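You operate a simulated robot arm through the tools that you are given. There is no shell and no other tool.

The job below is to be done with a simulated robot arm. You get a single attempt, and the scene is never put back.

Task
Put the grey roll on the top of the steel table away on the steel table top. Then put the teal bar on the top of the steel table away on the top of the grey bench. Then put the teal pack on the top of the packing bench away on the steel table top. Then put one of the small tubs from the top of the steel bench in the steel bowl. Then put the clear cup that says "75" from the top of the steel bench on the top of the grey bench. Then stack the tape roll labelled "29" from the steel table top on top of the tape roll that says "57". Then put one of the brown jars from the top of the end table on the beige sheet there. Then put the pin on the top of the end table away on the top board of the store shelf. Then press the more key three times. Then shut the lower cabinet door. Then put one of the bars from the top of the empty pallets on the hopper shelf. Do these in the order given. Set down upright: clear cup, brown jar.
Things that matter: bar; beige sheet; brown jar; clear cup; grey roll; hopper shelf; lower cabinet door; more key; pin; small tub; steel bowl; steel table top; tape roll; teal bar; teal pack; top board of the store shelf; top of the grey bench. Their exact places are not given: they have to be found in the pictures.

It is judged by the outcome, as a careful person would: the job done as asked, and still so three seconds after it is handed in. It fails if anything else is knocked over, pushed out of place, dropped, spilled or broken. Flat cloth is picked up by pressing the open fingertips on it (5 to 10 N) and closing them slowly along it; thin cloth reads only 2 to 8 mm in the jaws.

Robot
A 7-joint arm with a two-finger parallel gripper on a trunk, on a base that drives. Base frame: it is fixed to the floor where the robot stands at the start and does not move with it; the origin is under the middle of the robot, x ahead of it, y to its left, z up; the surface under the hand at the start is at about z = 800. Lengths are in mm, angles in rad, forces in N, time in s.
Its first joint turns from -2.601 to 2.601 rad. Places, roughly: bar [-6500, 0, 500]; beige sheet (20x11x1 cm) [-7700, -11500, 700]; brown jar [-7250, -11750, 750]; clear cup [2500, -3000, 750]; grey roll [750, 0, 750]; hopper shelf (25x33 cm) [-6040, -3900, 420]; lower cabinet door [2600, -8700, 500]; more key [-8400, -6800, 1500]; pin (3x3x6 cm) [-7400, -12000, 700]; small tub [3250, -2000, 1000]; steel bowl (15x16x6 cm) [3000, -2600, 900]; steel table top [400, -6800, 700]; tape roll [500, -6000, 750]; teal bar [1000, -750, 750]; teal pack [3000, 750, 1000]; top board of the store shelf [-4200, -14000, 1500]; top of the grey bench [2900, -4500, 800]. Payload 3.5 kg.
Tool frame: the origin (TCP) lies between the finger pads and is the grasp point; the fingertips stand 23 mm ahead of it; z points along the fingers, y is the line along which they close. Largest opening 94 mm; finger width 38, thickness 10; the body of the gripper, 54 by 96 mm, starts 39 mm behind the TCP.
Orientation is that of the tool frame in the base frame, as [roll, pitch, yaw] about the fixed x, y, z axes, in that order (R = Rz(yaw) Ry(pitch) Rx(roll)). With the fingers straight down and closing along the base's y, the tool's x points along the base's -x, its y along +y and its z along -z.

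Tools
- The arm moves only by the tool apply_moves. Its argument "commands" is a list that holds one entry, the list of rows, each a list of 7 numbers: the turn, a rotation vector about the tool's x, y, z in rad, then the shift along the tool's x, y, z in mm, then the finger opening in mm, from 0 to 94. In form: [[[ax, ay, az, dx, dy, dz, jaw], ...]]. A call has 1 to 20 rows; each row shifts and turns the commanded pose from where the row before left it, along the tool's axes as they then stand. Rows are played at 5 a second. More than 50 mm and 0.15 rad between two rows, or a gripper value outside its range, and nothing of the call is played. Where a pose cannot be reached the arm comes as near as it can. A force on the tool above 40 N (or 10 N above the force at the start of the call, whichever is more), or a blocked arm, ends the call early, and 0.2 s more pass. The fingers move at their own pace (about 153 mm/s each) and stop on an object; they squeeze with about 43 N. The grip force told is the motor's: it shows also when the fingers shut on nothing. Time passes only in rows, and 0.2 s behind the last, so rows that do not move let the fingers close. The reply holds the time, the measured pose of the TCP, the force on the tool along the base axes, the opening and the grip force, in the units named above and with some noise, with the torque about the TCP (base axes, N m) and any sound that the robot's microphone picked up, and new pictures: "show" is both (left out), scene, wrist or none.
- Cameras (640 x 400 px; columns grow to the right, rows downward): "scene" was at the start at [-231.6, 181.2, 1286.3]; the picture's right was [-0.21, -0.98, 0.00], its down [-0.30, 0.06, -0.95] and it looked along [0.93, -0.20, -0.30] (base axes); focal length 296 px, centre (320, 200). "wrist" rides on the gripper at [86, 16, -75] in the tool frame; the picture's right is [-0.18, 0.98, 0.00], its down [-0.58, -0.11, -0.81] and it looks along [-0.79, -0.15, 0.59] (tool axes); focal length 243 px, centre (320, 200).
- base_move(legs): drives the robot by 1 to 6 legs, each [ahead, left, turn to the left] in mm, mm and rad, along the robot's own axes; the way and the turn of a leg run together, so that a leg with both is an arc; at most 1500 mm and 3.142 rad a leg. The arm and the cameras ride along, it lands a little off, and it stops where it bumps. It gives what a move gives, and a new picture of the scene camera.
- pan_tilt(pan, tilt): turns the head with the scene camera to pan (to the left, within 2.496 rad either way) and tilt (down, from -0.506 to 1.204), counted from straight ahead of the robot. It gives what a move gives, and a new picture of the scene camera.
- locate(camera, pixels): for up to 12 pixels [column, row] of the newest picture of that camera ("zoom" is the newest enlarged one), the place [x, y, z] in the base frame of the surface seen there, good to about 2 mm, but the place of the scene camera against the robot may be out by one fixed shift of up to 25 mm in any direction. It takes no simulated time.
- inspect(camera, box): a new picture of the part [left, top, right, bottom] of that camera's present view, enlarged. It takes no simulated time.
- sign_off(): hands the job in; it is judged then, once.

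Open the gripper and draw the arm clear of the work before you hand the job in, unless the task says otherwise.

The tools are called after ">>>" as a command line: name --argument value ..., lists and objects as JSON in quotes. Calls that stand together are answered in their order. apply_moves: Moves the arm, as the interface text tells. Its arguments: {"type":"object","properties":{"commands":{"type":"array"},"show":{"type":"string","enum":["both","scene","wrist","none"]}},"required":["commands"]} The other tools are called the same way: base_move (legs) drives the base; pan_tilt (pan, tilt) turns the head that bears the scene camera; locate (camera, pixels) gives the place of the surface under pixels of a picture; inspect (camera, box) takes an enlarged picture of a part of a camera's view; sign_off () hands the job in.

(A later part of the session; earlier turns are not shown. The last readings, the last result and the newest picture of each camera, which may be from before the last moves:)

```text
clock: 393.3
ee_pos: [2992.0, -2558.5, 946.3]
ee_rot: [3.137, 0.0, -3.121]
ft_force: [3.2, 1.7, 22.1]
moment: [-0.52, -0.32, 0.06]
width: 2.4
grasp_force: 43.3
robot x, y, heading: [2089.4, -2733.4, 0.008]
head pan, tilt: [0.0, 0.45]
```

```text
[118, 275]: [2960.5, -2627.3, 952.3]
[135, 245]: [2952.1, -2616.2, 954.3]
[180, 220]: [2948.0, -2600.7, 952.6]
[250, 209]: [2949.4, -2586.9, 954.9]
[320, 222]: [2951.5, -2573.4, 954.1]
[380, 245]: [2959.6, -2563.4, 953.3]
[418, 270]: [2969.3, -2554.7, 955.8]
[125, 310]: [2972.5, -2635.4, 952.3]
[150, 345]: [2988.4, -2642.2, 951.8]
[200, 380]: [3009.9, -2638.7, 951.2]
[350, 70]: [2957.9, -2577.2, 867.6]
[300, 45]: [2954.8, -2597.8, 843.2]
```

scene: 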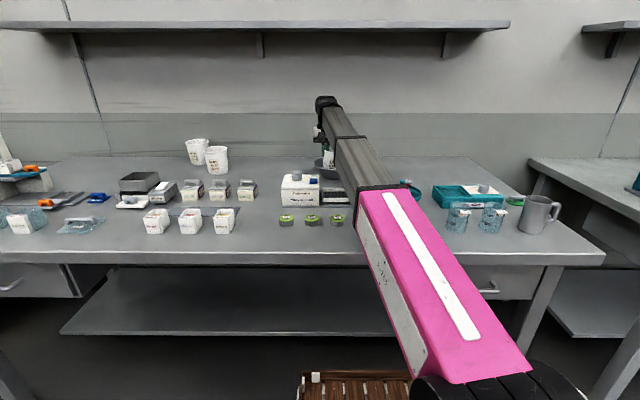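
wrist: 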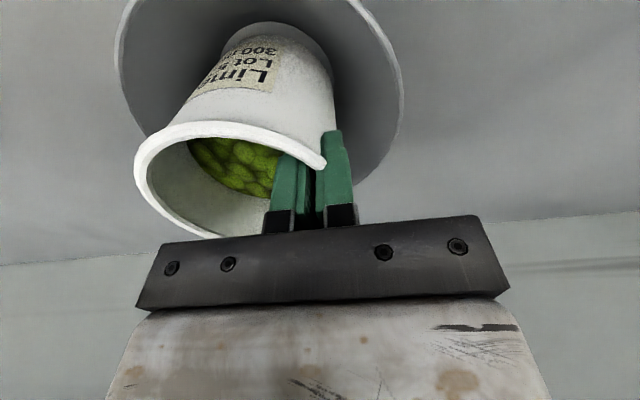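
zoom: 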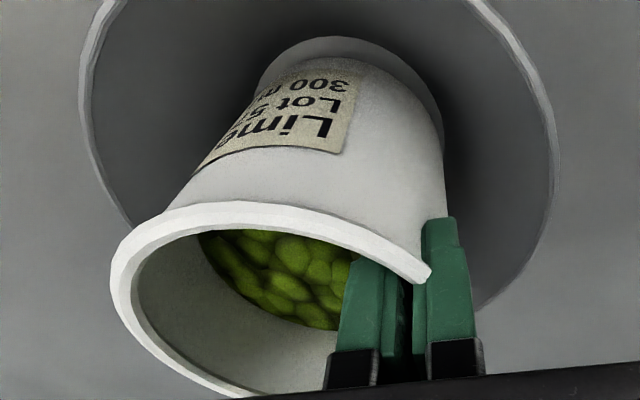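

The rim is level at z≈953. I open the jaws in small steps and let it settle.

>>> apply_moves --commands '[[[0, 0, 0, 0, 0, -1, 0], [0, 0, 0, 0, 0, 0, 4], [0, 0, 0, 0, 0, 0, 8], [0, 0, 0, 0, 0, 0, 16], [0, 0, 0, 0, 0, 0, 26], [0, 0, 0, 0, 0, 0, 36], [0, 0, 0, 0, 0, 0, 36]]]' --show "wrist"

```text
clock: 394.9
ee_pos: [2992.6, -2558.0, 947.9]
ee_rot: [3.138, -0.001, -3.12]
ft_force: [0.4, 0.2, -0.5]
moment: [0.0, 0.0, -0.02]
width: 36.2
grasp_force: 0.1
robot x, y, heading: [2087.3, -2738.8, 0.011]
head pan, tilt: [0.0, 0.45]
```

wrist: 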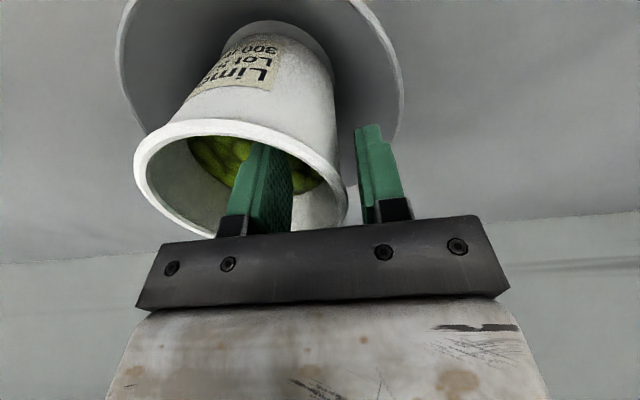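

Free. I raise the hand straight up and look at the result.

>>> apply_moves --commands '[[[0, 0, 0, 0, 0, -8, 36], [0, 0, 0, 0, 0, -15, 36], [0, 0, 0, 0, 0, -25, 36], [0, 0, 0, 0, 0, -30, 36], [0, 0, 0, 0, 0, -30, 36], [0, 0, 0, 0, 0, -30, 36], [0, 0, 0, 0, 0, -20, 36], [0, 0, 0, 0, 0, 0, 36]]]' --show "both"

>>> locate --camera "wrist" --pixels '[[210, 70], [290, 75], [250, 110], [230, 50], [270, 45], [330, 40], [160, 60]]'

```text
clock: 396.7
ee_pos: [2991.8, -2558.2, 1106.9]
ee_rot: [3.137, 0.0, -3.119]
ft_force: [-0.4, 1.0, -0.1]
moment: [0.03, 0.0, -0.01]
width: 36.3
grasp_force: 0.2
robot x, y, heading: [2084.4, -2735.2, 0.01]
head pan, tilt: [0.0, 0.45]
```

scene: 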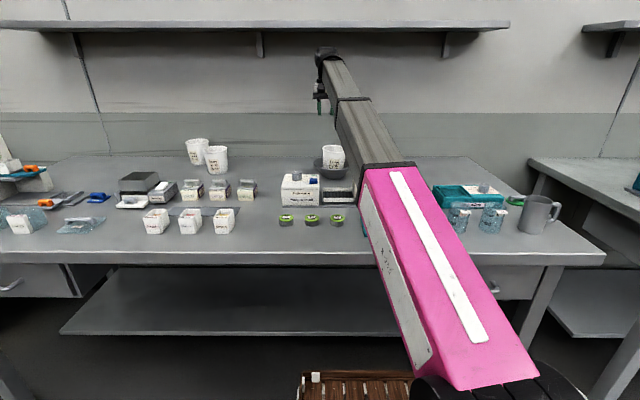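
wrist: 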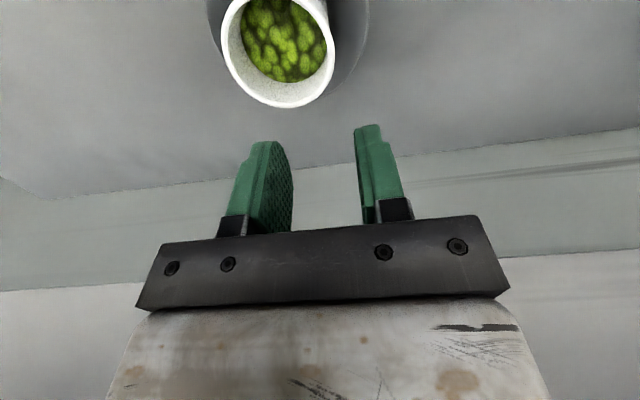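

```text
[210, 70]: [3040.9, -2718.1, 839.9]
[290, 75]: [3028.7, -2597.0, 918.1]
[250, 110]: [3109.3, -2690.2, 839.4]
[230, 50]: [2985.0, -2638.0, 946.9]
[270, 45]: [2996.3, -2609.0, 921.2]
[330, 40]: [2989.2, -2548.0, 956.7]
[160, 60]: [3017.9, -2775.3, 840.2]
```

The tub sits in the bowl with a slight lean (rim 947–957). I take an enlarged look to be sure it is settled.

>>> inspect --camera "scene" --box '[270, 120, 400, 220]'

>>> inspect --camera "wrist" --box '[180, 0, 400, 130]'

>>> locate --camera "zoom" --pixels '[[120, 80], [160, 230], [280, 308], [400, 260], [435, 180], [430, 80], [300, 150]]'

```text
4.00 times, centred on (335, 170) of scene
```

zoom: 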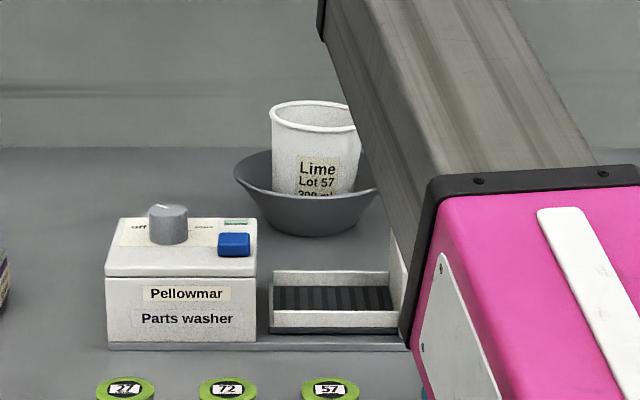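

```text
2.91 times, centred on (290, 65) of wrist
```

zoom: 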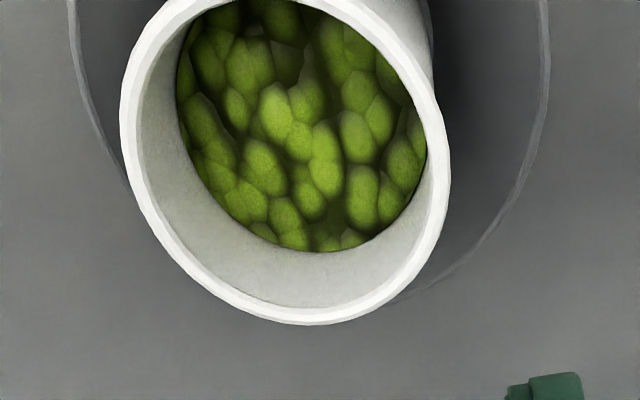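

```text
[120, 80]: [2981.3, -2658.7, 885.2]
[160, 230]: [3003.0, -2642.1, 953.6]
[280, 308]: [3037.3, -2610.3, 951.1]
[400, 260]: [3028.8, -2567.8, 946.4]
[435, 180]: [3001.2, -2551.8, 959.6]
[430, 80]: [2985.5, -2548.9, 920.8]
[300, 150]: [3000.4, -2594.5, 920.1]
```

The tub is in the bowl, in order. Next: the clear cups at (458, 220) and (491, 220) — I read their labels.

>>> inspect --camera "scene" --box '[430, 180, 530, 250]'

>>> pan_tilt --pan -0.4 --tilt 0.45

>>> inspect --camera "scene" --box '[270, 150, 420, 250]'

```text
5.71 times, centred on (480, 215) of scene
```

zoom: 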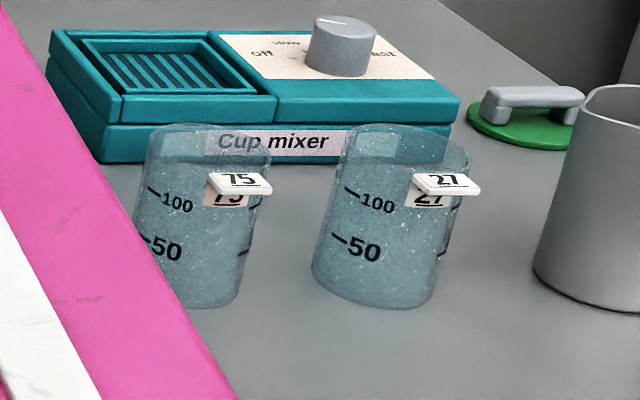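

```text
clock: 397.6
ee_pos: [2992.7, -2559.1, 1106.0]
ee_rot: [3.136, 0.001, -3.121]
ft_force: [-1.1, -1.6, -0.2]
moment: [0.01, 0.04, 0.01]
width: 36.1
grasp_force: 0.0
robot x, y, heading: [2087.1, -2733.9, 0.012]
head pan, tilt: [-0.4, 0.45]
```

scene: 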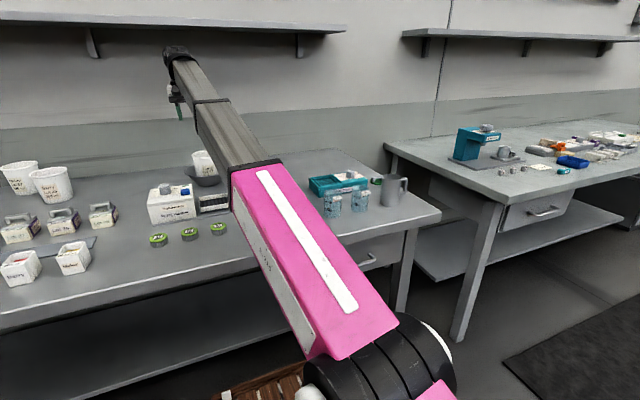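

```text
4.00 times, centred on (345, 200) of scene
```

zoom: 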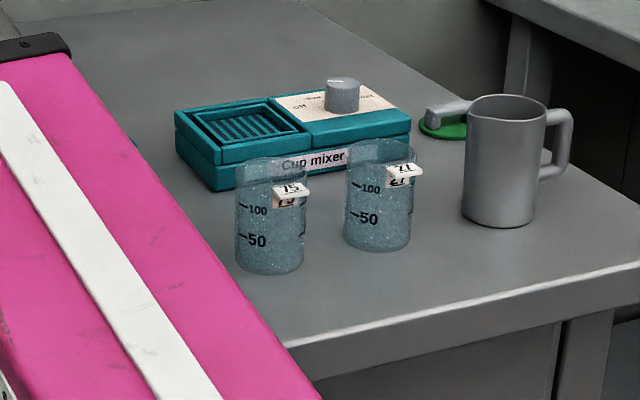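

The left cup (y≈−2917) says "75". I back off and strafe right so that it's at a good distance, then look with the wrist camera.

>>> base_move --legs '[[-330, 0, 0], [0, -340, 0]]'

>>> inspect --camera "wrist" --box '[0, 0, 640, 400]'

```text
clock: 401.6
ee_pos: [2661.1, -2905.6, 1106.2]
ee_rot: [3.138, -0.001, -3.123]
ft_force: [0.2, 0.0, -0.2]
moment: [-0.01, -0.01, 0.0]
width: 36.0
grasp_force: 0.1
robot x, y, heading: [1753.2, -3082.4, 0.012]
head pan, tilt: [-0.4, 0.45]
```

scene: 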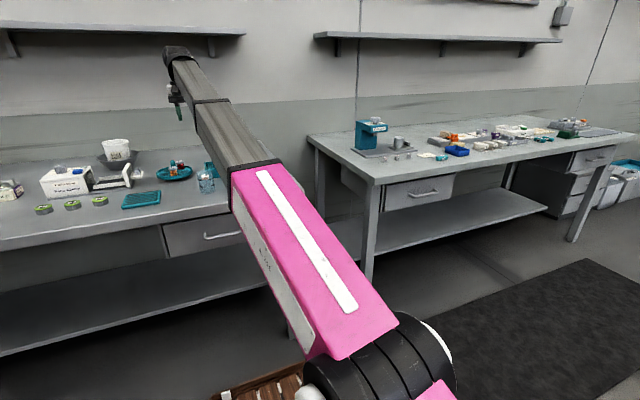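

```text
1.00 times, centred on (320, 200) of wrist (not enlarged: the box is as wide or as high as the picture)
```

zoom: 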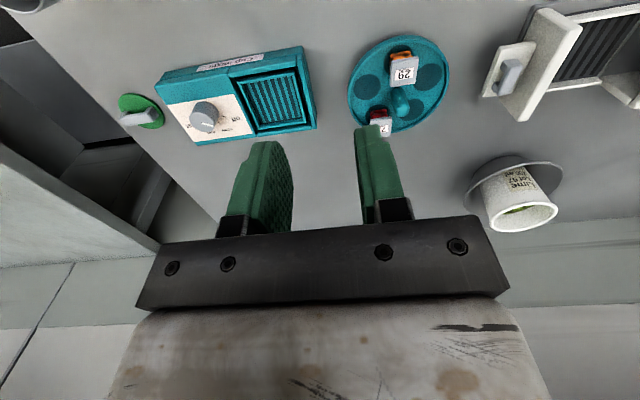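

The cups are behind the view; I draw the hand back 130 mm.

>>> apply_moves --commands '[[[0, 0, 0, 12, 0, 0, 60], [0, 0, 0, 25, 0, 0, 80], [0, 0, 0, 25, 0, 0, 90], [0, 0, 0, 25, 0, 0, 92], [0, 0, 0, 25, 0, 0, 92], [0, 0, 0, 15, 0, 0, 92], [0, 0, 0, 8, 0, 0, 92], [0, 0, 0, 0, 0, 0, 92]]]' --show "wrist"

```text
clock: 402.8
ee_pos: [2564.9, -2907.4, 1106.2]
ee_rot: [3.136, 0.01, -3.119]
ft_force: [3.8, 0.8, -6.7]
moment: [-0.14, -0.44, -0.17]
width: 92.2
grasp_force: 0.1
robot x, y, heading: [1754.8, -3076.1, 0.013]
head pan, tilt: [-0.4, 0.45]
stopped in row 5: the force on the tool passed its limit at 48 N (the readings are from after the stop); the commanded pose is now the measured one
```

wrist: 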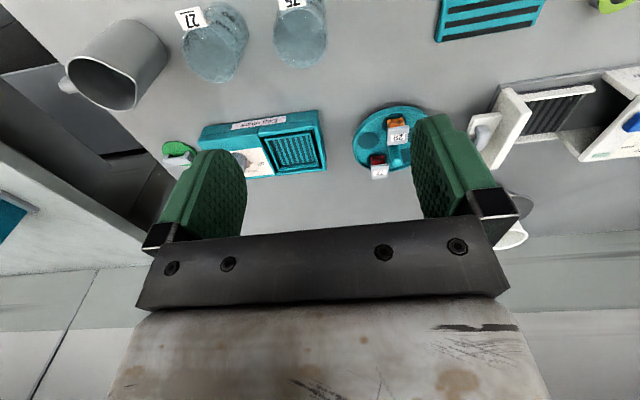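

That stop is the arm's folding limit at this height (not a contact). The cups show at (300, 30) ["75"] and (215, 40) ["27"]; I locate them.

>>> locate --camera "wrist" --pixels '[[275, 40], [326, 35], [300, 65], [300, 30], [290, 3], [182, 40], [248, 40], [215, 80], [310, 60], [190, 17]]'

>>> inspect --camera "wrist" --box '[160, 0, 360, 110]'

```text
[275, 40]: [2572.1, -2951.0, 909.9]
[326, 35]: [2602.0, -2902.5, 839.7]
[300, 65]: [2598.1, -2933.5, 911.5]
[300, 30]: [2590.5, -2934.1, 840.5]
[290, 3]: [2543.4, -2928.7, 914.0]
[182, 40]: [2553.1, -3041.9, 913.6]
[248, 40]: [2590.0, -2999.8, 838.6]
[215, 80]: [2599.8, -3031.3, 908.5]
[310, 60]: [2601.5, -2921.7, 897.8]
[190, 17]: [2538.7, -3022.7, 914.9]
```

```text
3.20 times, centred on (260, 55) of wrist
```

zoom: 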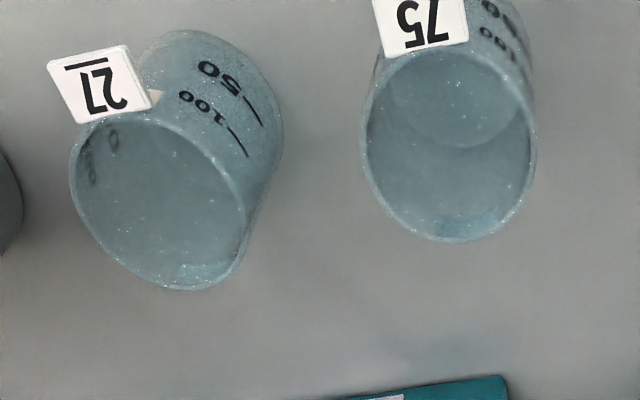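

>>> locate --camera "zoom" --pixels '[[364, 150], [534, 145], [450, 241], [395, 215], [510, 215], [525, 75], [420, 20], [385, 50], [466, 35], [100, 118], [180, 288], [70, 170]]'

```text
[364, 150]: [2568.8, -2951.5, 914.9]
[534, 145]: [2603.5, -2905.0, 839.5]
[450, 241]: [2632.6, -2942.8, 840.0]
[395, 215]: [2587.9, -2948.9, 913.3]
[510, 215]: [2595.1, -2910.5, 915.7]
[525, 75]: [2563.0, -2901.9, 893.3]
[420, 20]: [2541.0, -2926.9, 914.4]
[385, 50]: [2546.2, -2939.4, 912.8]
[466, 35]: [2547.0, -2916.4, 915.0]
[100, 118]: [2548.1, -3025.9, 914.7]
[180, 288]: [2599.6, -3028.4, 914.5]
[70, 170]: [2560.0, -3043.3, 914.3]
```

Cup "75": centre ≈(2573, −2926), Ø≈55, rim z≈914, bench z≈840, tab on the −x side; cup "27" is 98 mm away. I align above it and descend to z≈960.

>>> apply_moves --commands '[[[0, 0.01, 0, -3, -8, 5, 84], [0, 0, 0, -4, -10.8, 15, 84], [0, 0, 0, -0.6, 0, 25, 84], [0, 0, 0, 0, 0, 25, 84], [0, 0, 0, 0, 0, 25, 84], [0, 0, 0, 0, 0, 25, 84], [0, 0, 0, 0, 0, 18, 84], [0, 0, 0, 0, 0, 8, 84], [0, 0, 0, 0, 0, 0, 84]]]' --show "both"

```text
clock: 404.8
ee_pos: [2572.4, -2925.4, 960.2]
ee_rot: [3.136, -0.001, -3.119]
ft_force: [0.9, -0.2, 0.0]
moment: [0.0, 0.01, -0.04]
width: 84.0
grasp_force: 0.0
robot x, y, heading: [1753.6, -3082.2, 0.006]
head pan, tilt: [-0.4, 0.45]
```

scene: 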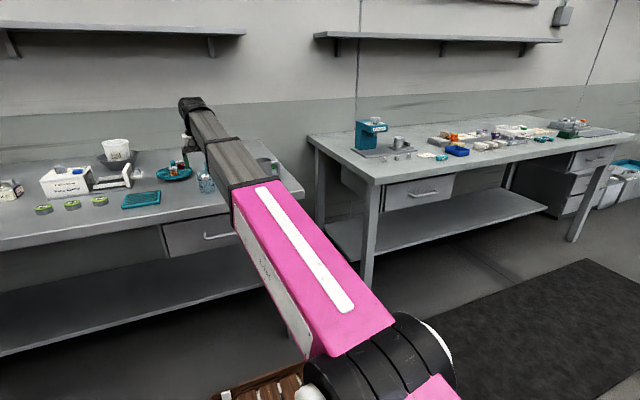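
wrist: 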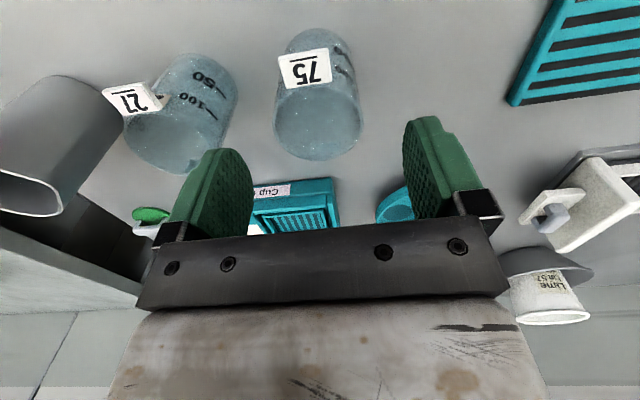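

Cup "75" is centred between the fingers at (318, 115). I refine its position once more.

>>> locate --camera "wrist" --pixels '[[278, 110], [361, 108], [315, 158], [345, 145], [290, 145], [235, 95], [225, 130], [200, 170], [300, 65]]'

```text
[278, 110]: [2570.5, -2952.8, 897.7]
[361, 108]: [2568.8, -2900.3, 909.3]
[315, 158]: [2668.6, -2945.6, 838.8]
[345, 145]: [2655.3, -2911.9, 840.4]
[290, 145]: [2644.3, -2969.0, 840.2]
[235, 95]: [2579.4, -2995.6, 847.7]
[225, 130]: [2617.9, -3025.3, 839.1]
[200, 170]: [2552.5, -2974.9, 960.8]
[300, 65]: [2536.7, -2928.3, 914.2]
```

Aligned. I lower to z≈884 and close gently on the cup.

>>> apply_moves --commands '[[[0, 0, 0, 0, -1, 12, 84], [0, 0, 0, 0, 0, 22, 84], [0, 0, 0, 0, 0, 22, 84], [0, 0, 0, 0, 0, 14, 84], [0, 0, 0, 0, 0, 6, 84], [0, 0, 0, 0, 0, 0, 70], [0, 0, 0, 0, 0, 0, 60], [0, 0, 0, 0, 0, 0, 52], [0, 0, 0, 0, 0, 0, 45], [0, 0, 0, 0, 0, 0, 45]]]' --show "wrist"

```text
clock: 407.0
ee_pos: [2571.6, -2925.9, 884.5]
ee_rot: [3.135, -0.003, -3.12]
ft_force: [0.5, 1.1, 1.0]
moment: [-0.03, 0.01, -0.02]
width: 52.7
grasp_force: 43.0
robot x, y, heading: [1752.7, -3081.4, 0.014]
head pan, tilt: [-0.4, 0.45]
```

wrist: 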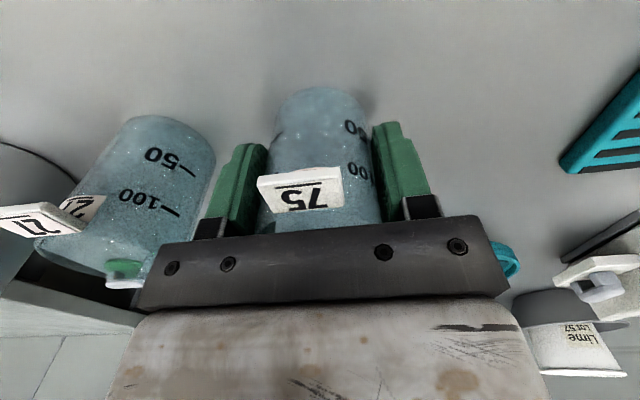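

Cup gripped (52.7 mm). I lift it straight up.

>>> apply_moves --commands '[[[0, 0, 0, 0, 0, -5, 45], [0, 0, 0, 0, 0, -10, 45], [0, 0, 0, 0, 0, -20, 45], [0, 0, 0, 0, 0, -25, 45], [0, 0, 0, 0, 0, -25, 45], [0, 0, 0, 0, 0, -25, 45], [0, 0, 0, 0, 0, -20, 45], [0, 0, 0, 0, 0, -10, 45], [0, 0, 0, 0, 0, 0, 45]]]' --show "both"

```text
clock: 409.0
ee_pos: [2573.4, -2925.9, 1025.4]
ee_rot: [3.136, -0.003, -3.12]
ft_force: [0.3, -1.9, -0.4]
moment: [0.01, 0.0, -0.01]
width: 52.8
grasp_force: 42.9
robot x, y, heading: [1754.1, -3078.2, 0.014]
head pan, tilt: [-0.4, 0.45]
```

scene: 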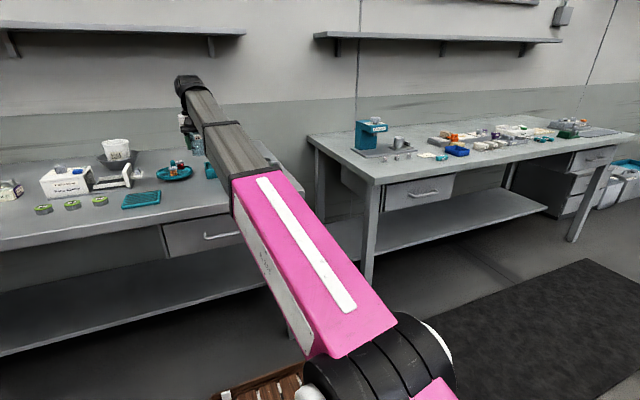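
wrist: 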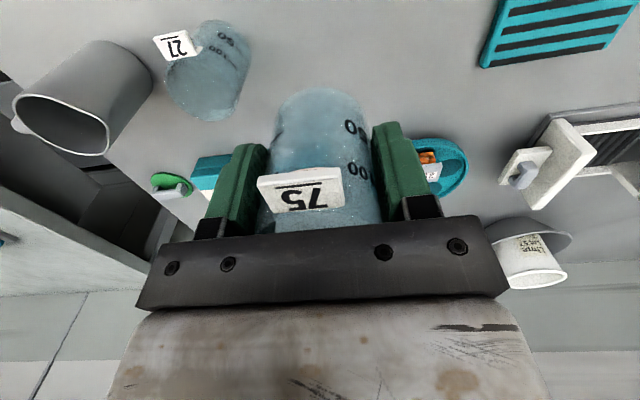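

The cup is held upright. I back off 250 mm, strafe right along to the grey bench, and look at it.

>>> base_move --legs '[[-250, 0, 0], [0, -930, -0.014]]'

>>> pan_tilt --pan 0.15 --tilt 0.4

```text
clock: 415.3
ee_pos: [2326.2, -3868.6, 1023.9]
ee_rot: [3.135, -0.003, -3.133]
ft_force: [-0.4, -0.5, 0.3]
moment: [-0.02, 0.04, -0.02]
width: 52.8
grasp_force: 43.3
robot x, y, heading: [1508.3, -4014.2, -0.007]
head pan, tilt: [-0.4, 0.45]
```

scene: 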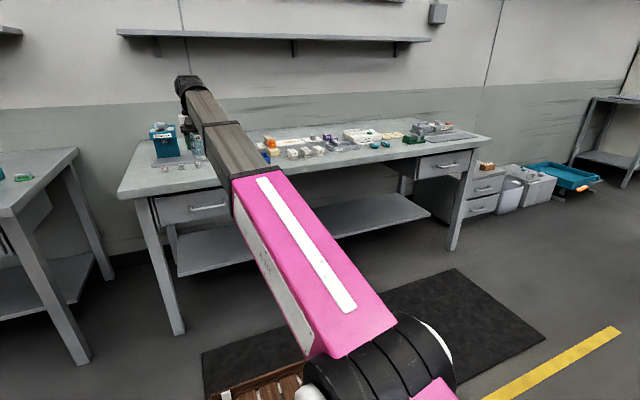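

```text
clock: 416.2
ee_pos: [2325.5, -3868.1, 1024.5]
ee_rot: [3.137, -0.002, -3.132]
ft_force: [-0.7, -0.6, 0.1]
moment: [-0.01, 0.02, 0.02]
width: 52.7
grasp_force: 43.1
robot x, y, heading: [1507.5, -4013.7, -0.007]
head pan, tilt: [0.15, 0.4]
```

scene: 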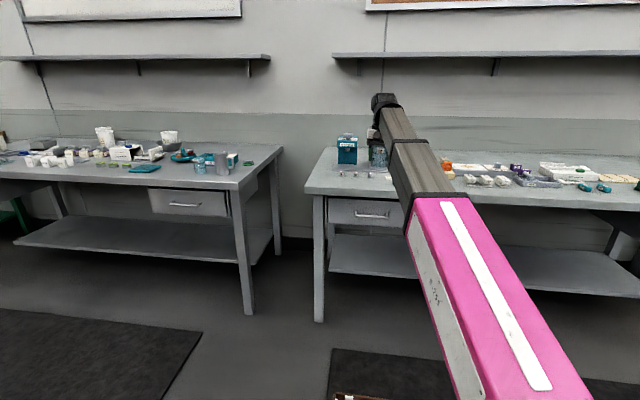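

I check the bench spot through the wrist view.

>>> inspect --camera "wrist" --box '[0, 0, 640, 400]'

>>> locate --camera "zoom" --pixels '[[400, 60], [300, 50], [450, 100], [200, 80], [150, 130], [380, 100], [330, 30], [480, 150], [430, 180], [230, 120]]'

```text
1.00 times, centred on (320, 200) of wrist (not enlarged: the box is as wide or as high as the picture)
```

zoom: 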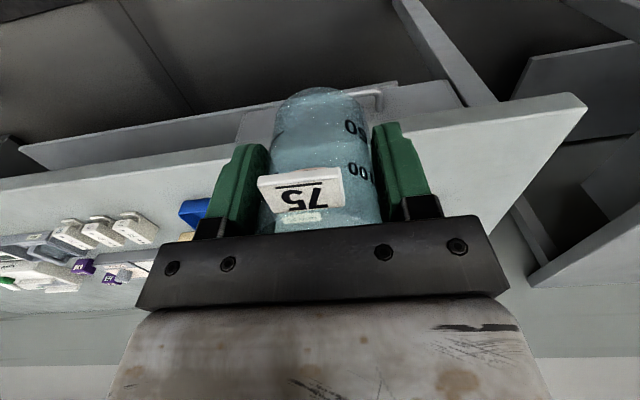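

```text
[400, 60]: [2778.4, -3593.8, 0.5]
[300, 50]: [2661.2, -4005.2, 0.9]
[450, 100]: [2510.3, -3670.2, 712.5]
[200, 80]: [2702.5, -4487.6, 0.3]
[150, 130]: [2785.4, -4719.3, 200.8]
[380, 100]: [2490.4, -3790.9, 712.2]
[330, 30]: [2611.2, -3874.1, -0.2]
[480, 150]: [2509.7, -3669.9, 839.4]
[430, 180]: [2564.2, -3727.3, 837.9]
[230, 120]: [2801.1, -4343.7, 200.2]
```

>>> inspect --camera "scene" --box '[290, 120, 450, 220]'

>>> locate --camera "scene" --pixels '[[342, 177], [356, 177], [370, 178], [330, 185], [350, 185], [370, 188], [340, 192], [360, 193], [312, 190], [345, 160]]'

```text
4.00 times, centred on (370, 170) of scene
```

zoom: 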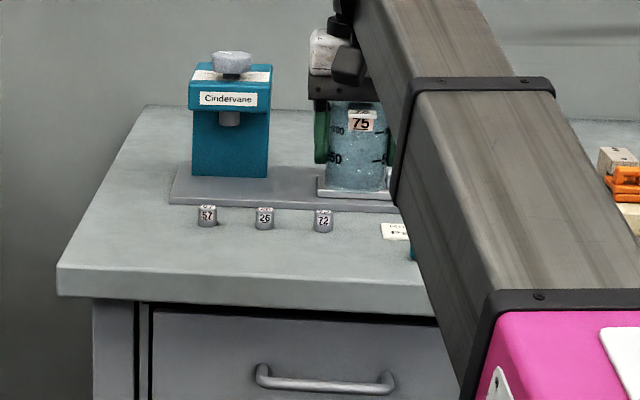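

```text
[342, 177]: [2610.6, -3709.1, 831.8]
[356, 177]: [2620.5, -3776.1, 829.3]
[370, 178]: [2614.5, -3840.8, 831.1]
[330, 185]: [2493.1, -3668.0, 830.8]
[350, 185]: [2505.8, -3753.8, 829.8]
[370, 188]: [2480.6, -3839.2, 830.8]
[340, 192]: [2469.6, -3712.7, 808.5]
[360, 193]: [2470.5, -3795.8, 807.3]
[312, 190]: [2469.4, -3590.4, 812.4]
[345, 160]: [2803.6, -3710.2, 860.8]
```

I'll set the cup at about (2543, −3760), in front of the small cubes (x≥2610). I drive forward and a bit left.

>>> base_move --legs '[[216, 108, 0.007]]'

>>> inspect --camera "wrist" --box '[0, 0, 640, 400]'

>>> locate --camera "zoom" --pixels '[[240, 80], [240, 40], [400, 40], [420, 100], [160, 100], [200, 120], [470, 60], [500, 100], [400, 80], [120, 60]]'

```text
clock: 418.0
ee_pos: [2539.3, -3756.2, 1024.8]
ee_rot: [3.136, -0.001, -3.129]
ft_force: [0.0, -0.4, -0.1]
moment: [-0.03, -0.01, -0.03]
width: 52.6
grasp_force: 43.4
robot x, y, heading: [1719.3, -3899.8, 0.002]
head pan, tilt: [0.15, 0.4]
```

scene: 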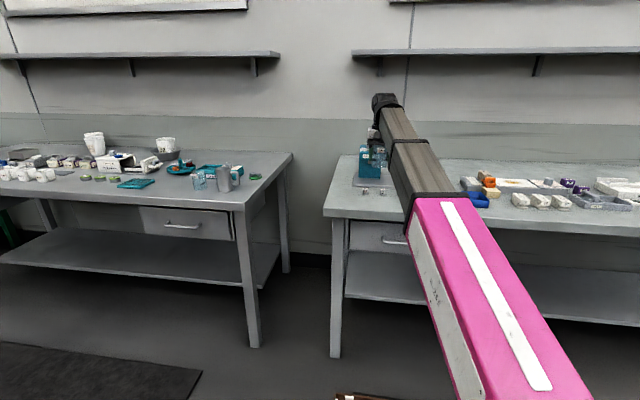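

```text
1.00 times, centred on (320, 200) of wrist (not enlarged: the box is as wide or as high as the picture)
```

zoom: 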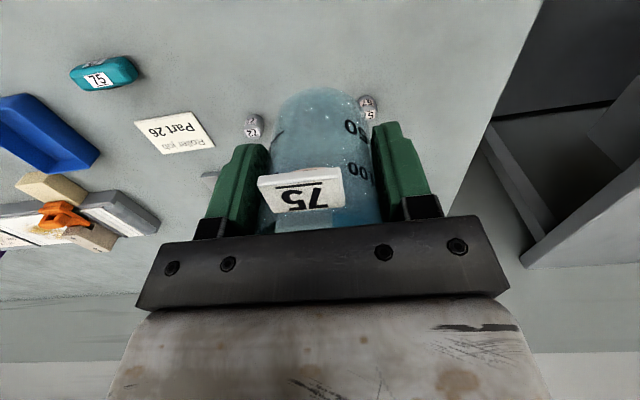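

```text
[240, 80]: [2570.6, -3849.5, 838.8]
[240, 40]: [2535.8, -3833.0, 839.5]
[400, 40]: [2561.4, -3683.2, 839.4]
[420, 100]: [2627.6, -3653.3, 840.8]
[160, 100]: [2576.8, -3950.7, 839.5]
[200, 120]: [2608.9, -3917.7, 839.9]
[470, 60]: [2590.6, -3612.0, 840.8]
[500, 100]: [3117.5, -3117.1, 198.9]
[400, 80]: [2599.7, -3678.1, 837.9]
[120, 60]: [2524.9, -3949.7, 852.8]
```

Clear below. I descend: final TCP about 884.5.

>>> apply_moves --commands '[[[0, 0, 0, 0, 0, 10, 45], [0, 0, 0, 0, 0, 20, 45], [0, 0, 0, 0, 0, 25, 45], [0, 0, 0, 0, 0, 25, 45], [0, 0, 0, 0, 0, 25, 45], [0, 0, 0, 0, 0, 17, 45], [0, 0, 0, 0, 0, 9, 45], [0, 0, 0, 0, 0, 4, 45], [0, 0, 0, 0, 0, 2, 45], [0, 0, 0, 0, 0, 1, 45], [0, 0, 0, 0, 0, 0, 45]]]' --show "wrist"

```text
clock: 420.4
ee_pos: [2540.3, -3755.5, 885.2]
ee_rot: [3.137, -0.001, -3.128]
ft_force: [0.0, 0.1, 0.2]
moment: [0.02, -0.01, -0.01]
width: 52.7
grasp_force: 43.6
robot x, y, heading: [1722.5, -3901.9, -0.002]
head pan, tilt: [0.15, 0.4]
```

wrist: 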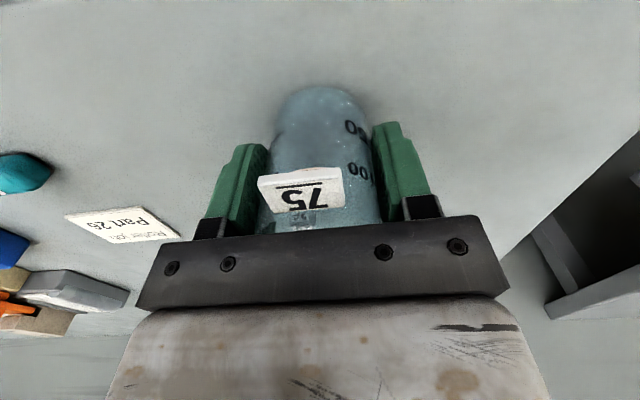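

>>> apply_moves --commands '[[[0, 0, 0, 0, 0, 0.8, 45], [0, 0, 0, 0, 0, 0.7, 45], [0, 0, 0, 0, 0, 0, 45]]]' --show "none"

```text
clock: 421.2
ee_pos: [2539.2, -3757.8, 884.3]
ee_rot: [3.137, -0.002, -3.129]
ft_force: [1.2, 0.0, 0.0]
moment: [0.0, 0.0, -0.05]
width: 52.7
grasp_force: 43.3
robot x, y, heading: [1717.7, -3905.3, -0.001]
head pan, tilt: [0.15, 0.4]
```

>>> apply_moves --commands '[[[0, 0, 0, 0, 0, 0.7, 45], [0, 0, 0, 0, 0, 0.6, 45], [0, 0, 0, 0, 0, 0, 45]]]' --show "none"

```text
clock: 422.0
ee_pos: [2539.7, -3756.6, 883.0]
ee_rot: [3.135, 0.0, -3.128]
ft_force: [-0.4, -0.2, 1.6]
moment: [-0.11, -0.03, 0.02]
width: 52.8
grasp_force: 42.8
robot x, y, heading: [1723.1, -3900.0, 0.001]
head pan, tilt: [0.15, 0.4]
```

It is just touching. I press 0.5 mm more, open and rise.

>>> apply_moves --commands '[[[0, 0, 0, 0, 0, 0.5, 45], [0, 0, 0, 0, 0, 0, 54], [0, 0, 0, 0, 0, 0, 60], [0, 0, 0, 0, 0, 0, 70], [0, 0, 0, 0, 0, 0, 80], [0, 0, 0, 0, 0, 0, 80], [0, 0, 0, 0, 0, -10, 80], [0, 0, 0, 0, 0, -20, 80], [0, 0, 0, 0, 0, -25, 80], [0, 0, 0, 0, 0, -30, 80], [0, 0, 0, 0, 0, -30, 80], [0, 0, 0, 0, 0, -15, 80], [0, 0, 0, 0, 0, 0, 80]]]' --show "both"

```text
clock: 424.8
ee_pos: [2540.2, -3757.6, 1014.0]
ee_rot: [3.136, -0.002, -3.129]
ft_force: [0.0, 0.0, 0.1]
moment: [-0.07, 0.0, 0.02]
width: 80.1
grasp_force: 0.1
robot x, y, heading: [1719.6, -3905.9, -0.005]
head pan, tilt: [0.15, 0.4]
```

scene: 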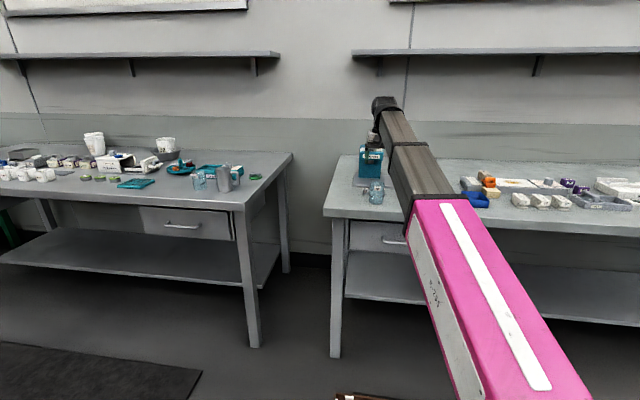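
wrist: 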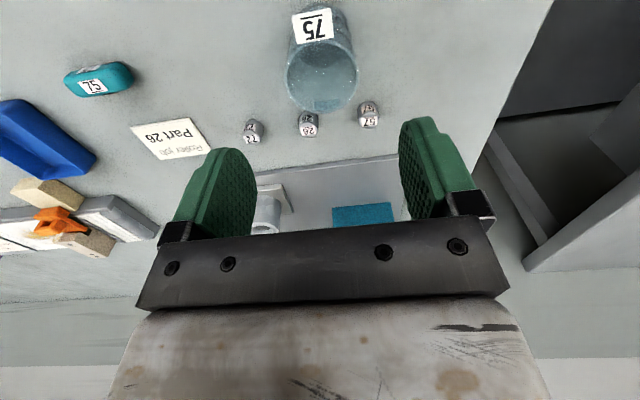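

The cup "75" stands upright on the grey bench. Next is the tape stack: I drive down to y≈−5300 and look between the central tables.

>>> base_move --legs '[[-200, 0, 0], [0, 0, -1.571], [1400, 0, 0]]'

>>> pan_tilt --pan -1.5 --tilt 0.4

>>> locate --camera "scene" --pixels '[[100, 200], [200, 200], [320, 250], [320, 200], [450, 200], [550, 200], [320, 300], [100, 300], [500, 300]]'

```text
clock: 436.8
ee_pos: [1660.4, -6115.0, 1013.4]
ee_rot: [3.136, -0.002, 1.58]
ft_force: [-0.8, -0.1, -0.3]
moment: [-0.01, -0.01, 0.01]
width: 80.1
grasp_force: 0.1
robot x, y, heading: [1519.4, -5296.7, -1.575]
head pan, tilt: [0.15, 0.4]
```

scene: 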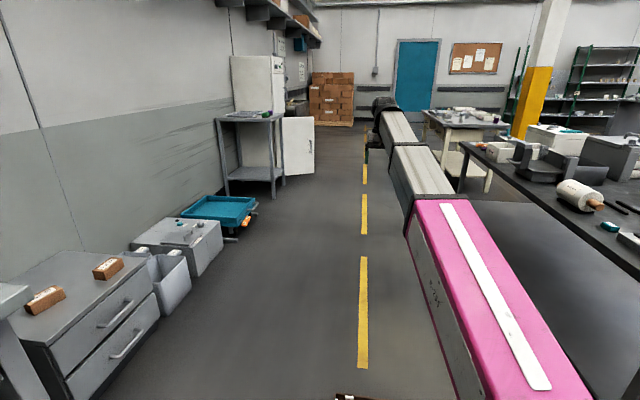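

```text
clock: 438.5
ee_pos: [1661.5, -6115.3, 1013.9]
ee_rot: [3.136, -0.001, 1.579]
ft_force: [0.5, -0.1, -0.1]
moment: [-0.03, 0.04, 0.02]
width: 80.1
grasp_force: 0.0
robot x, y, heading: [1516.7, -5293.4, -1.584]
head pan, tilt: [-1.499, 0.4]
```

scene: 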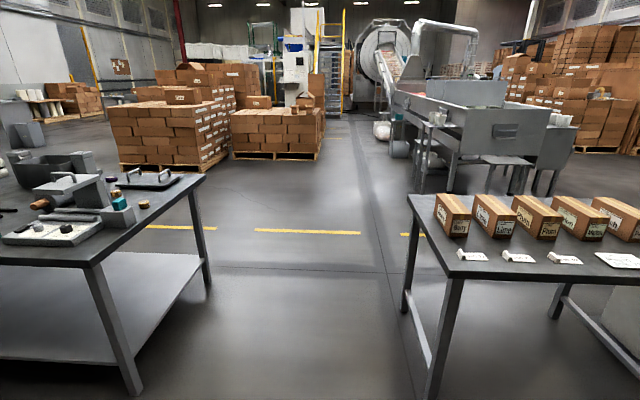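

```text
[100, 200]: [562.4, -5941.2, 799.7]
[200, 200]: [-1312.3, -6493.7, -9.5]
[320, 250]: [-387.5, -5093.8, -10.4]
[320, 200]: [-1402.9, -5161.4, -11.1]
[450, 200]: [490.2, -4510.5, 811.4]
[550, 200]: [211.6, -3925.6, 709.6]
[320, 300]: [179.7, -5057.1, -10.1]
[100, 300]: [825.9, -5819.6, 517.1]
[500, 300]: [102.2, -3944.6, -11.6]
```

There's a gap between the steel table (left) and the carton table (right). I locate the edges bounding it.

>>> locate --camera "scene" --pixels '[[411, 200], [450, 277], [404, 312], [428, 390], [137, 388], [209, 285], [80, 262], [203, 180], [125, 203], [145, 205], [120, 195], [35, 205]]'

>>> inspect --camera "scene" --box '[0, 140, 220, 280]'

```text
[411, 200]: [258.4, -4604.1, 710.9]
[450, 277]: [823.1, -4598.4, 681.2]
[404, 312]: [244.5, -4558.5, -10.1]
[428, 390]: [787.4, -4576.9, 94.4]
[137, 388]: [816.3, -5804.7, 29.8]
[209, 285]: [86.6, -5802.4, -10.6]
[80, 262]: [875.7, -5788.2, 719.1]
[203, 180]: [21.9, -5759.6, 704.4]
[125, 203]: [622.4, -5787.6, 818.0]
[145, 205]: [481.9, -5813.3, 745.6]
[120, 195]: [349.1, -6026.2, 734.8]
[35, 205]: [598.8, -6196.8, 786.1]
```

```text
2.86 times, centred on (110, 210) of scene
```

zoom: 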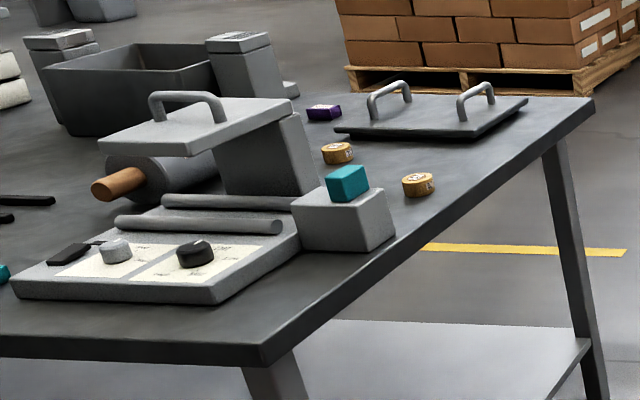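

The gap is 1190 mm wide (y −4600…−5790), enough to strafe in facing the steel table. I back 40 mm, straighten, then strafe right to x≈330.

>>> base_move --legs '[[-40, 0, 0.012], [0, -1190, 0]]'

>>> inspect --camera "wrist" --box '[0, 0, 640, 400]'

```text
clock: 445.0
ee_pos: [479.0, -6080.9, 1011.6]
ee_rot: [3.135, -0.002, 1.585]
ft_force: [-0.6, 0.1, 0.6]
moment: [-0.01, -0.01, 0.03]
width: 80.0
grasp_force: 0.1
robot x, y, heading: [334.0, -5263.5, -1.57]
head pan, tilt: [-1.499, 0.4]
```

scene: 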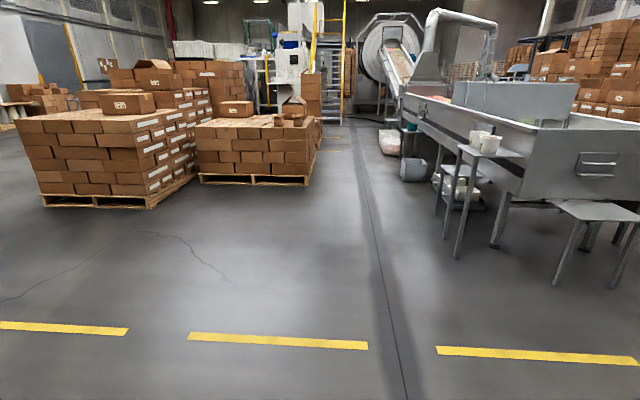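

```text
1.00 times, centred on (320, 200) of wrist (not enlarged: the box is as wide or as high as the picture)
```

zoom: 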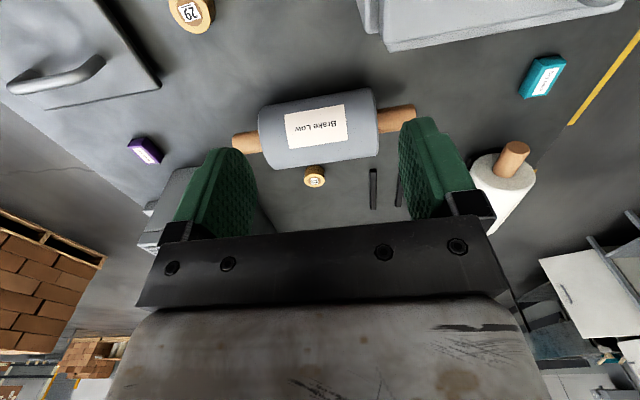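

I see tape "29" at (190, 10), the lid left of it, the grey roll beyond. I move over tape "29" and lower to z≈900.

>>> apply_moves --commands '[[[0, 0, 0, 2, -12, 0, 80], [0, 0, 0, 3, -24, 0, 80], [0, 0, 0, 4, -26, 0, 80], [0, 0, 0, 4, -26, 0, 80], [0, 0, 0, 4, -26, 0, 80], [0, 0, 0, 3, -20, 0, 80], [0, 0, 0, 0, 0, 12, 80], [0, 0, 0, 0, 0, 25, 80], [0, 0, 0, 0, 0, 25, 80], [0, 0, 0, 0, 0, 25, 80], [0, 0, 0, 0, 0, 15, 80], [0, 0, 0, 0, 0, 0, 80]]]' --show "wrist"

>>> pan_tilt --pan 0.0 --tilt 0.5

```text
clock: 447.6
ee_pos: [346.7, -6060.7, 911.1]
ee_rot: [3.137, 0.0, 1.585]
ft_force: [0.8, -0.6, 0.1]
moment: [0.01, 0.01, 0.02]
width: 80.0
grasp_force: 0.1
robot x, y, heading: [332.7, -5258.8, -1.57]
head pan, tilt: [-1.499, 0.4]
```

wrist: 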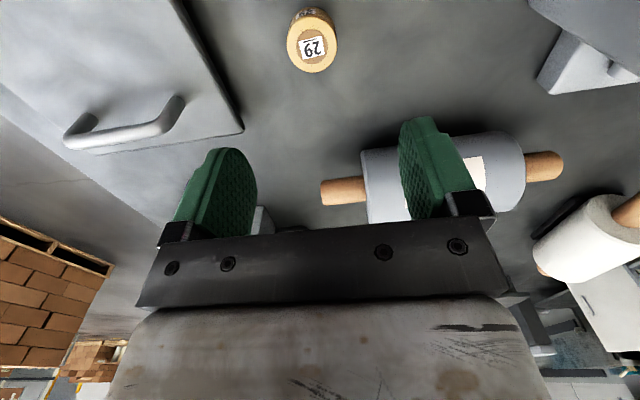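

```text
clock: 449.2
ee_pos: [346.0, -6062.3, 910.7]
ee_rot: [3.138, -0.002, 1.584]
ft_force: [-0.1, 0.8, -0.4]
moment: [-0.02, 0.03, 0.01]
width: 79.8
grasp_force: 0.0
robot x, y, heading: [333.4, -5260.3, -1.568]
head pan, tilt: [0.0, 0.499]
```

scene: 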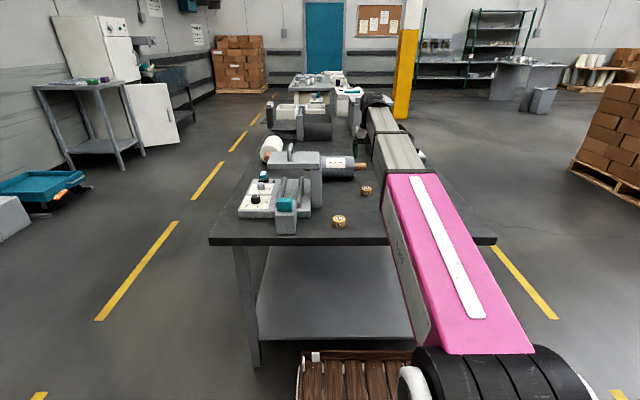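

Tape "29" is at (312, 42). I measure it.

>>> locate --camera "wrist" --pixels '[[312, 48], [289, 48], [336, 45], [312, 72], [303, 25], [328, 25], [312, 15], [240, 100], [300, 110], [235, 130]]'

>>> inspect --camera "wrist" --box '[260, 0, 370, 80]'

>>> inspect --camera "scene" --box '[300, 170, 400, 240]'

```text
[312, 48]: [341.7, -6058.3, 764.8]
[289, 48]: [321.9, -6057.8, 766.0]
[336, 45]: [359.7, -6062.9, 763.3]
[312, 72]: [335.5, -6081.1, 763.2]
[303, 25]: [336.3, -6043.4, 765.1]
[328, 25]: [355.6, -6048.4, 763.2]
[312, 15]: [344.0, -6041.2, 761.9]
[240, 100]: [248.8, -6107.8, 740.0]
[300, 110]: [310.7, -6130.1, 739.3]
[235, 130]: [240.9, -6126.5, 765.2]
```

```text
5.00 times, centred on (315, 40) of wrist
```

zoom: 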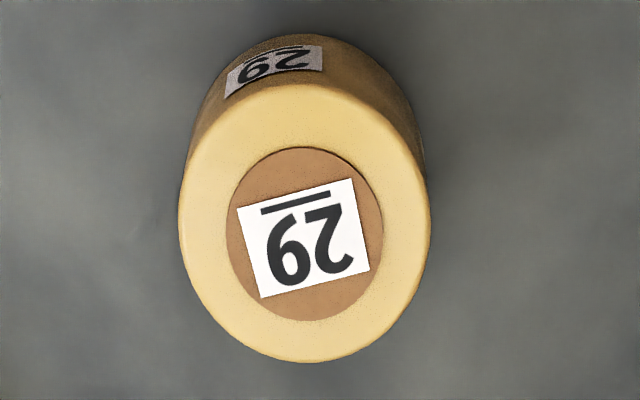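

```text
5.71 times, centred on (350, 205) of scene
```

zoom: 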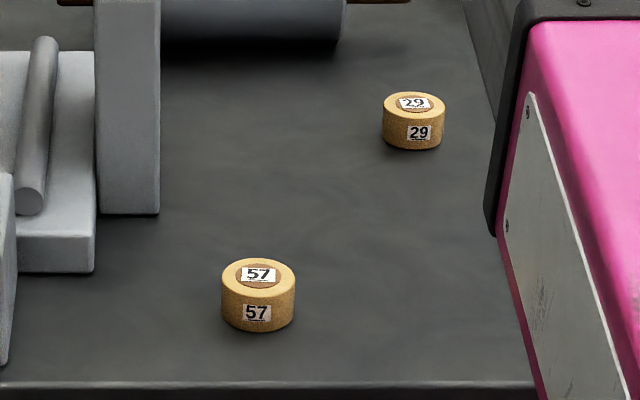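

Tape "29": centre (341, −6061), Ø≈42, top z≈764.5. I descend onto it with jaws at 62 and grip.

>>> apply_moves --commands '[[[0, 0, 0, 1.3, -5, 10, 64], [0, 0, 0, 0, 0, 22, 62], [0, 0, 0, 0, 0, 25, 62], [0, 0, 0, 0, 0, 25, 62], [0, 0, 0, 0, 0, 25, 62], [0, 0, 0, 0, 0, 20, 62], [0, 0, 0, 0, 0, 10, 62], [0, 0, 0, 0, 0, 5, 62], [0, 0, 0, 0, 0, 0, 62]]]' --show "wrist"

```text
clock: 451.2
ee_pos: [341.3, -6059.2, 768.9]
ee_rot: [3.137, -0.001, 1.585]
ft_force: [-0.6, 0.3, 0.5]
moment: [0.0, 0.02, -0.02]
width: 62.0
grasp_force: 0.0
robot x, y, heading: [335.7, -5258.4, -1.573]
head pan, tilt: [0.0, 0.499]
```

wrist: 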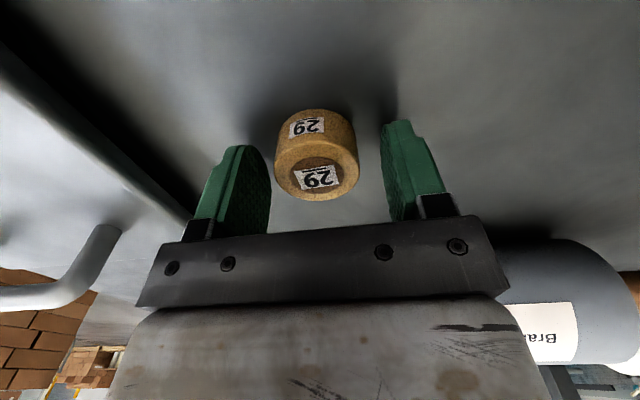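

Centred. I close on the tape roll and lift a little.

>>> apply_moves --commands '[[[0, 0, 0, -1.5, 0, 1.5, 62], [0, 0, 0, 0, 0, 0, 50], [0, 0, 0, 0, 0, 0, 40], [0, 0, 0, 0, 0, 0, 30], [0, 0, 0, 0, 0, 0, 30], [0, 0, 0, 0, 0, -5, 30], [0, 0, 0, 0, 0, -15, 30], [0, 0, 0, 0, 0, -25, 30], [0, 0, 0, 0, 0, -25, 30], [0, 0, 0, 0, 0, -25, 30], [0, 0, 0, 0, 0, -15, 30], [0, 0, 0, 0, 0, 0, 30]]]' --show "wrist"

```text
clock: 453.8
ee_pos: [342.2, -6061.3, 876.8]
ee_rot: [3.137, -0.002, 1.584]
ft_force: [-0.4, 0.2, -1.0]
moment: [0.0, 0.05, 0.02]
width: 40.7
grasp_force: 43.7
robot x, y, heading: [334.6, -5260.4, -1.569]
head pan, tilt: [0.0, 0.499]
```

wrist: 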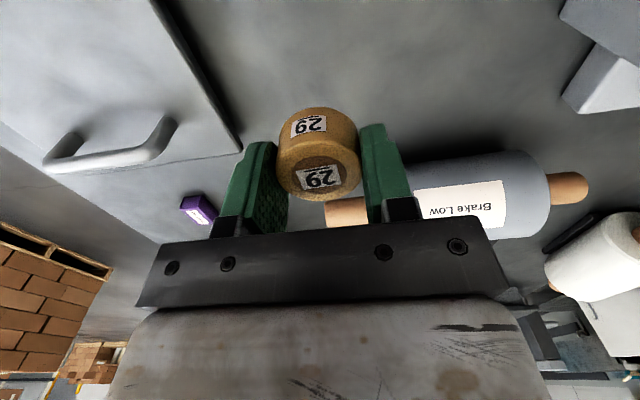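

Tape "29" is gripped (40.7 mm). I draw back toward +y first, clear of the stand, then go over tape "57" at z≈911.

>>> apply_moves --commands '[[[0, 0, 0, 10, 0, -10, 30], [0, 0, 0, 20, 0, -15, 30], [0, 0, 0, 25, 0, -9, 30], [0, 0, 0, 25, 0, 0, 30], [0, 0, 0, 25, 0, 0, 30], [0, 0, 0, 25, 0, 0, 30], [0, 0, 0, 25, 0, 0, 30], [0, 0, 0, 12, 12, 0, 30], [0, 0, 0, 12, 20, 0, 30], [0, 0, 0, 12, 25, 0, 30], [0, 0, 0, 12, 25, 0, 30], [0, 0, 0, 10, 22, 0, 30], [0, 0, 0, 6, 14, 0, 30], [0, 0, 0, 0, 0, 0, 30]]]' --show "wrist"

```text
clock: 456.8
ee_pos: [455.9, -5840.8, 912.9]
ee_rot: [3.138, -0.001, 1.586]
ft_force: [0.4, -0.9, -0.8]
moment: [-0.02, 0.01, 0.02]
width: 40.7
grasp_force: 43.0
robot x, y, heading: [330.8, -5260.0, -1.573]
head pan, tilt: [0.0, 0.499]
```

wrist: 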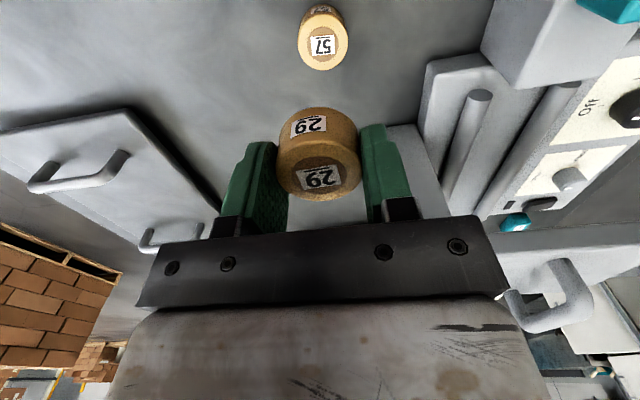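

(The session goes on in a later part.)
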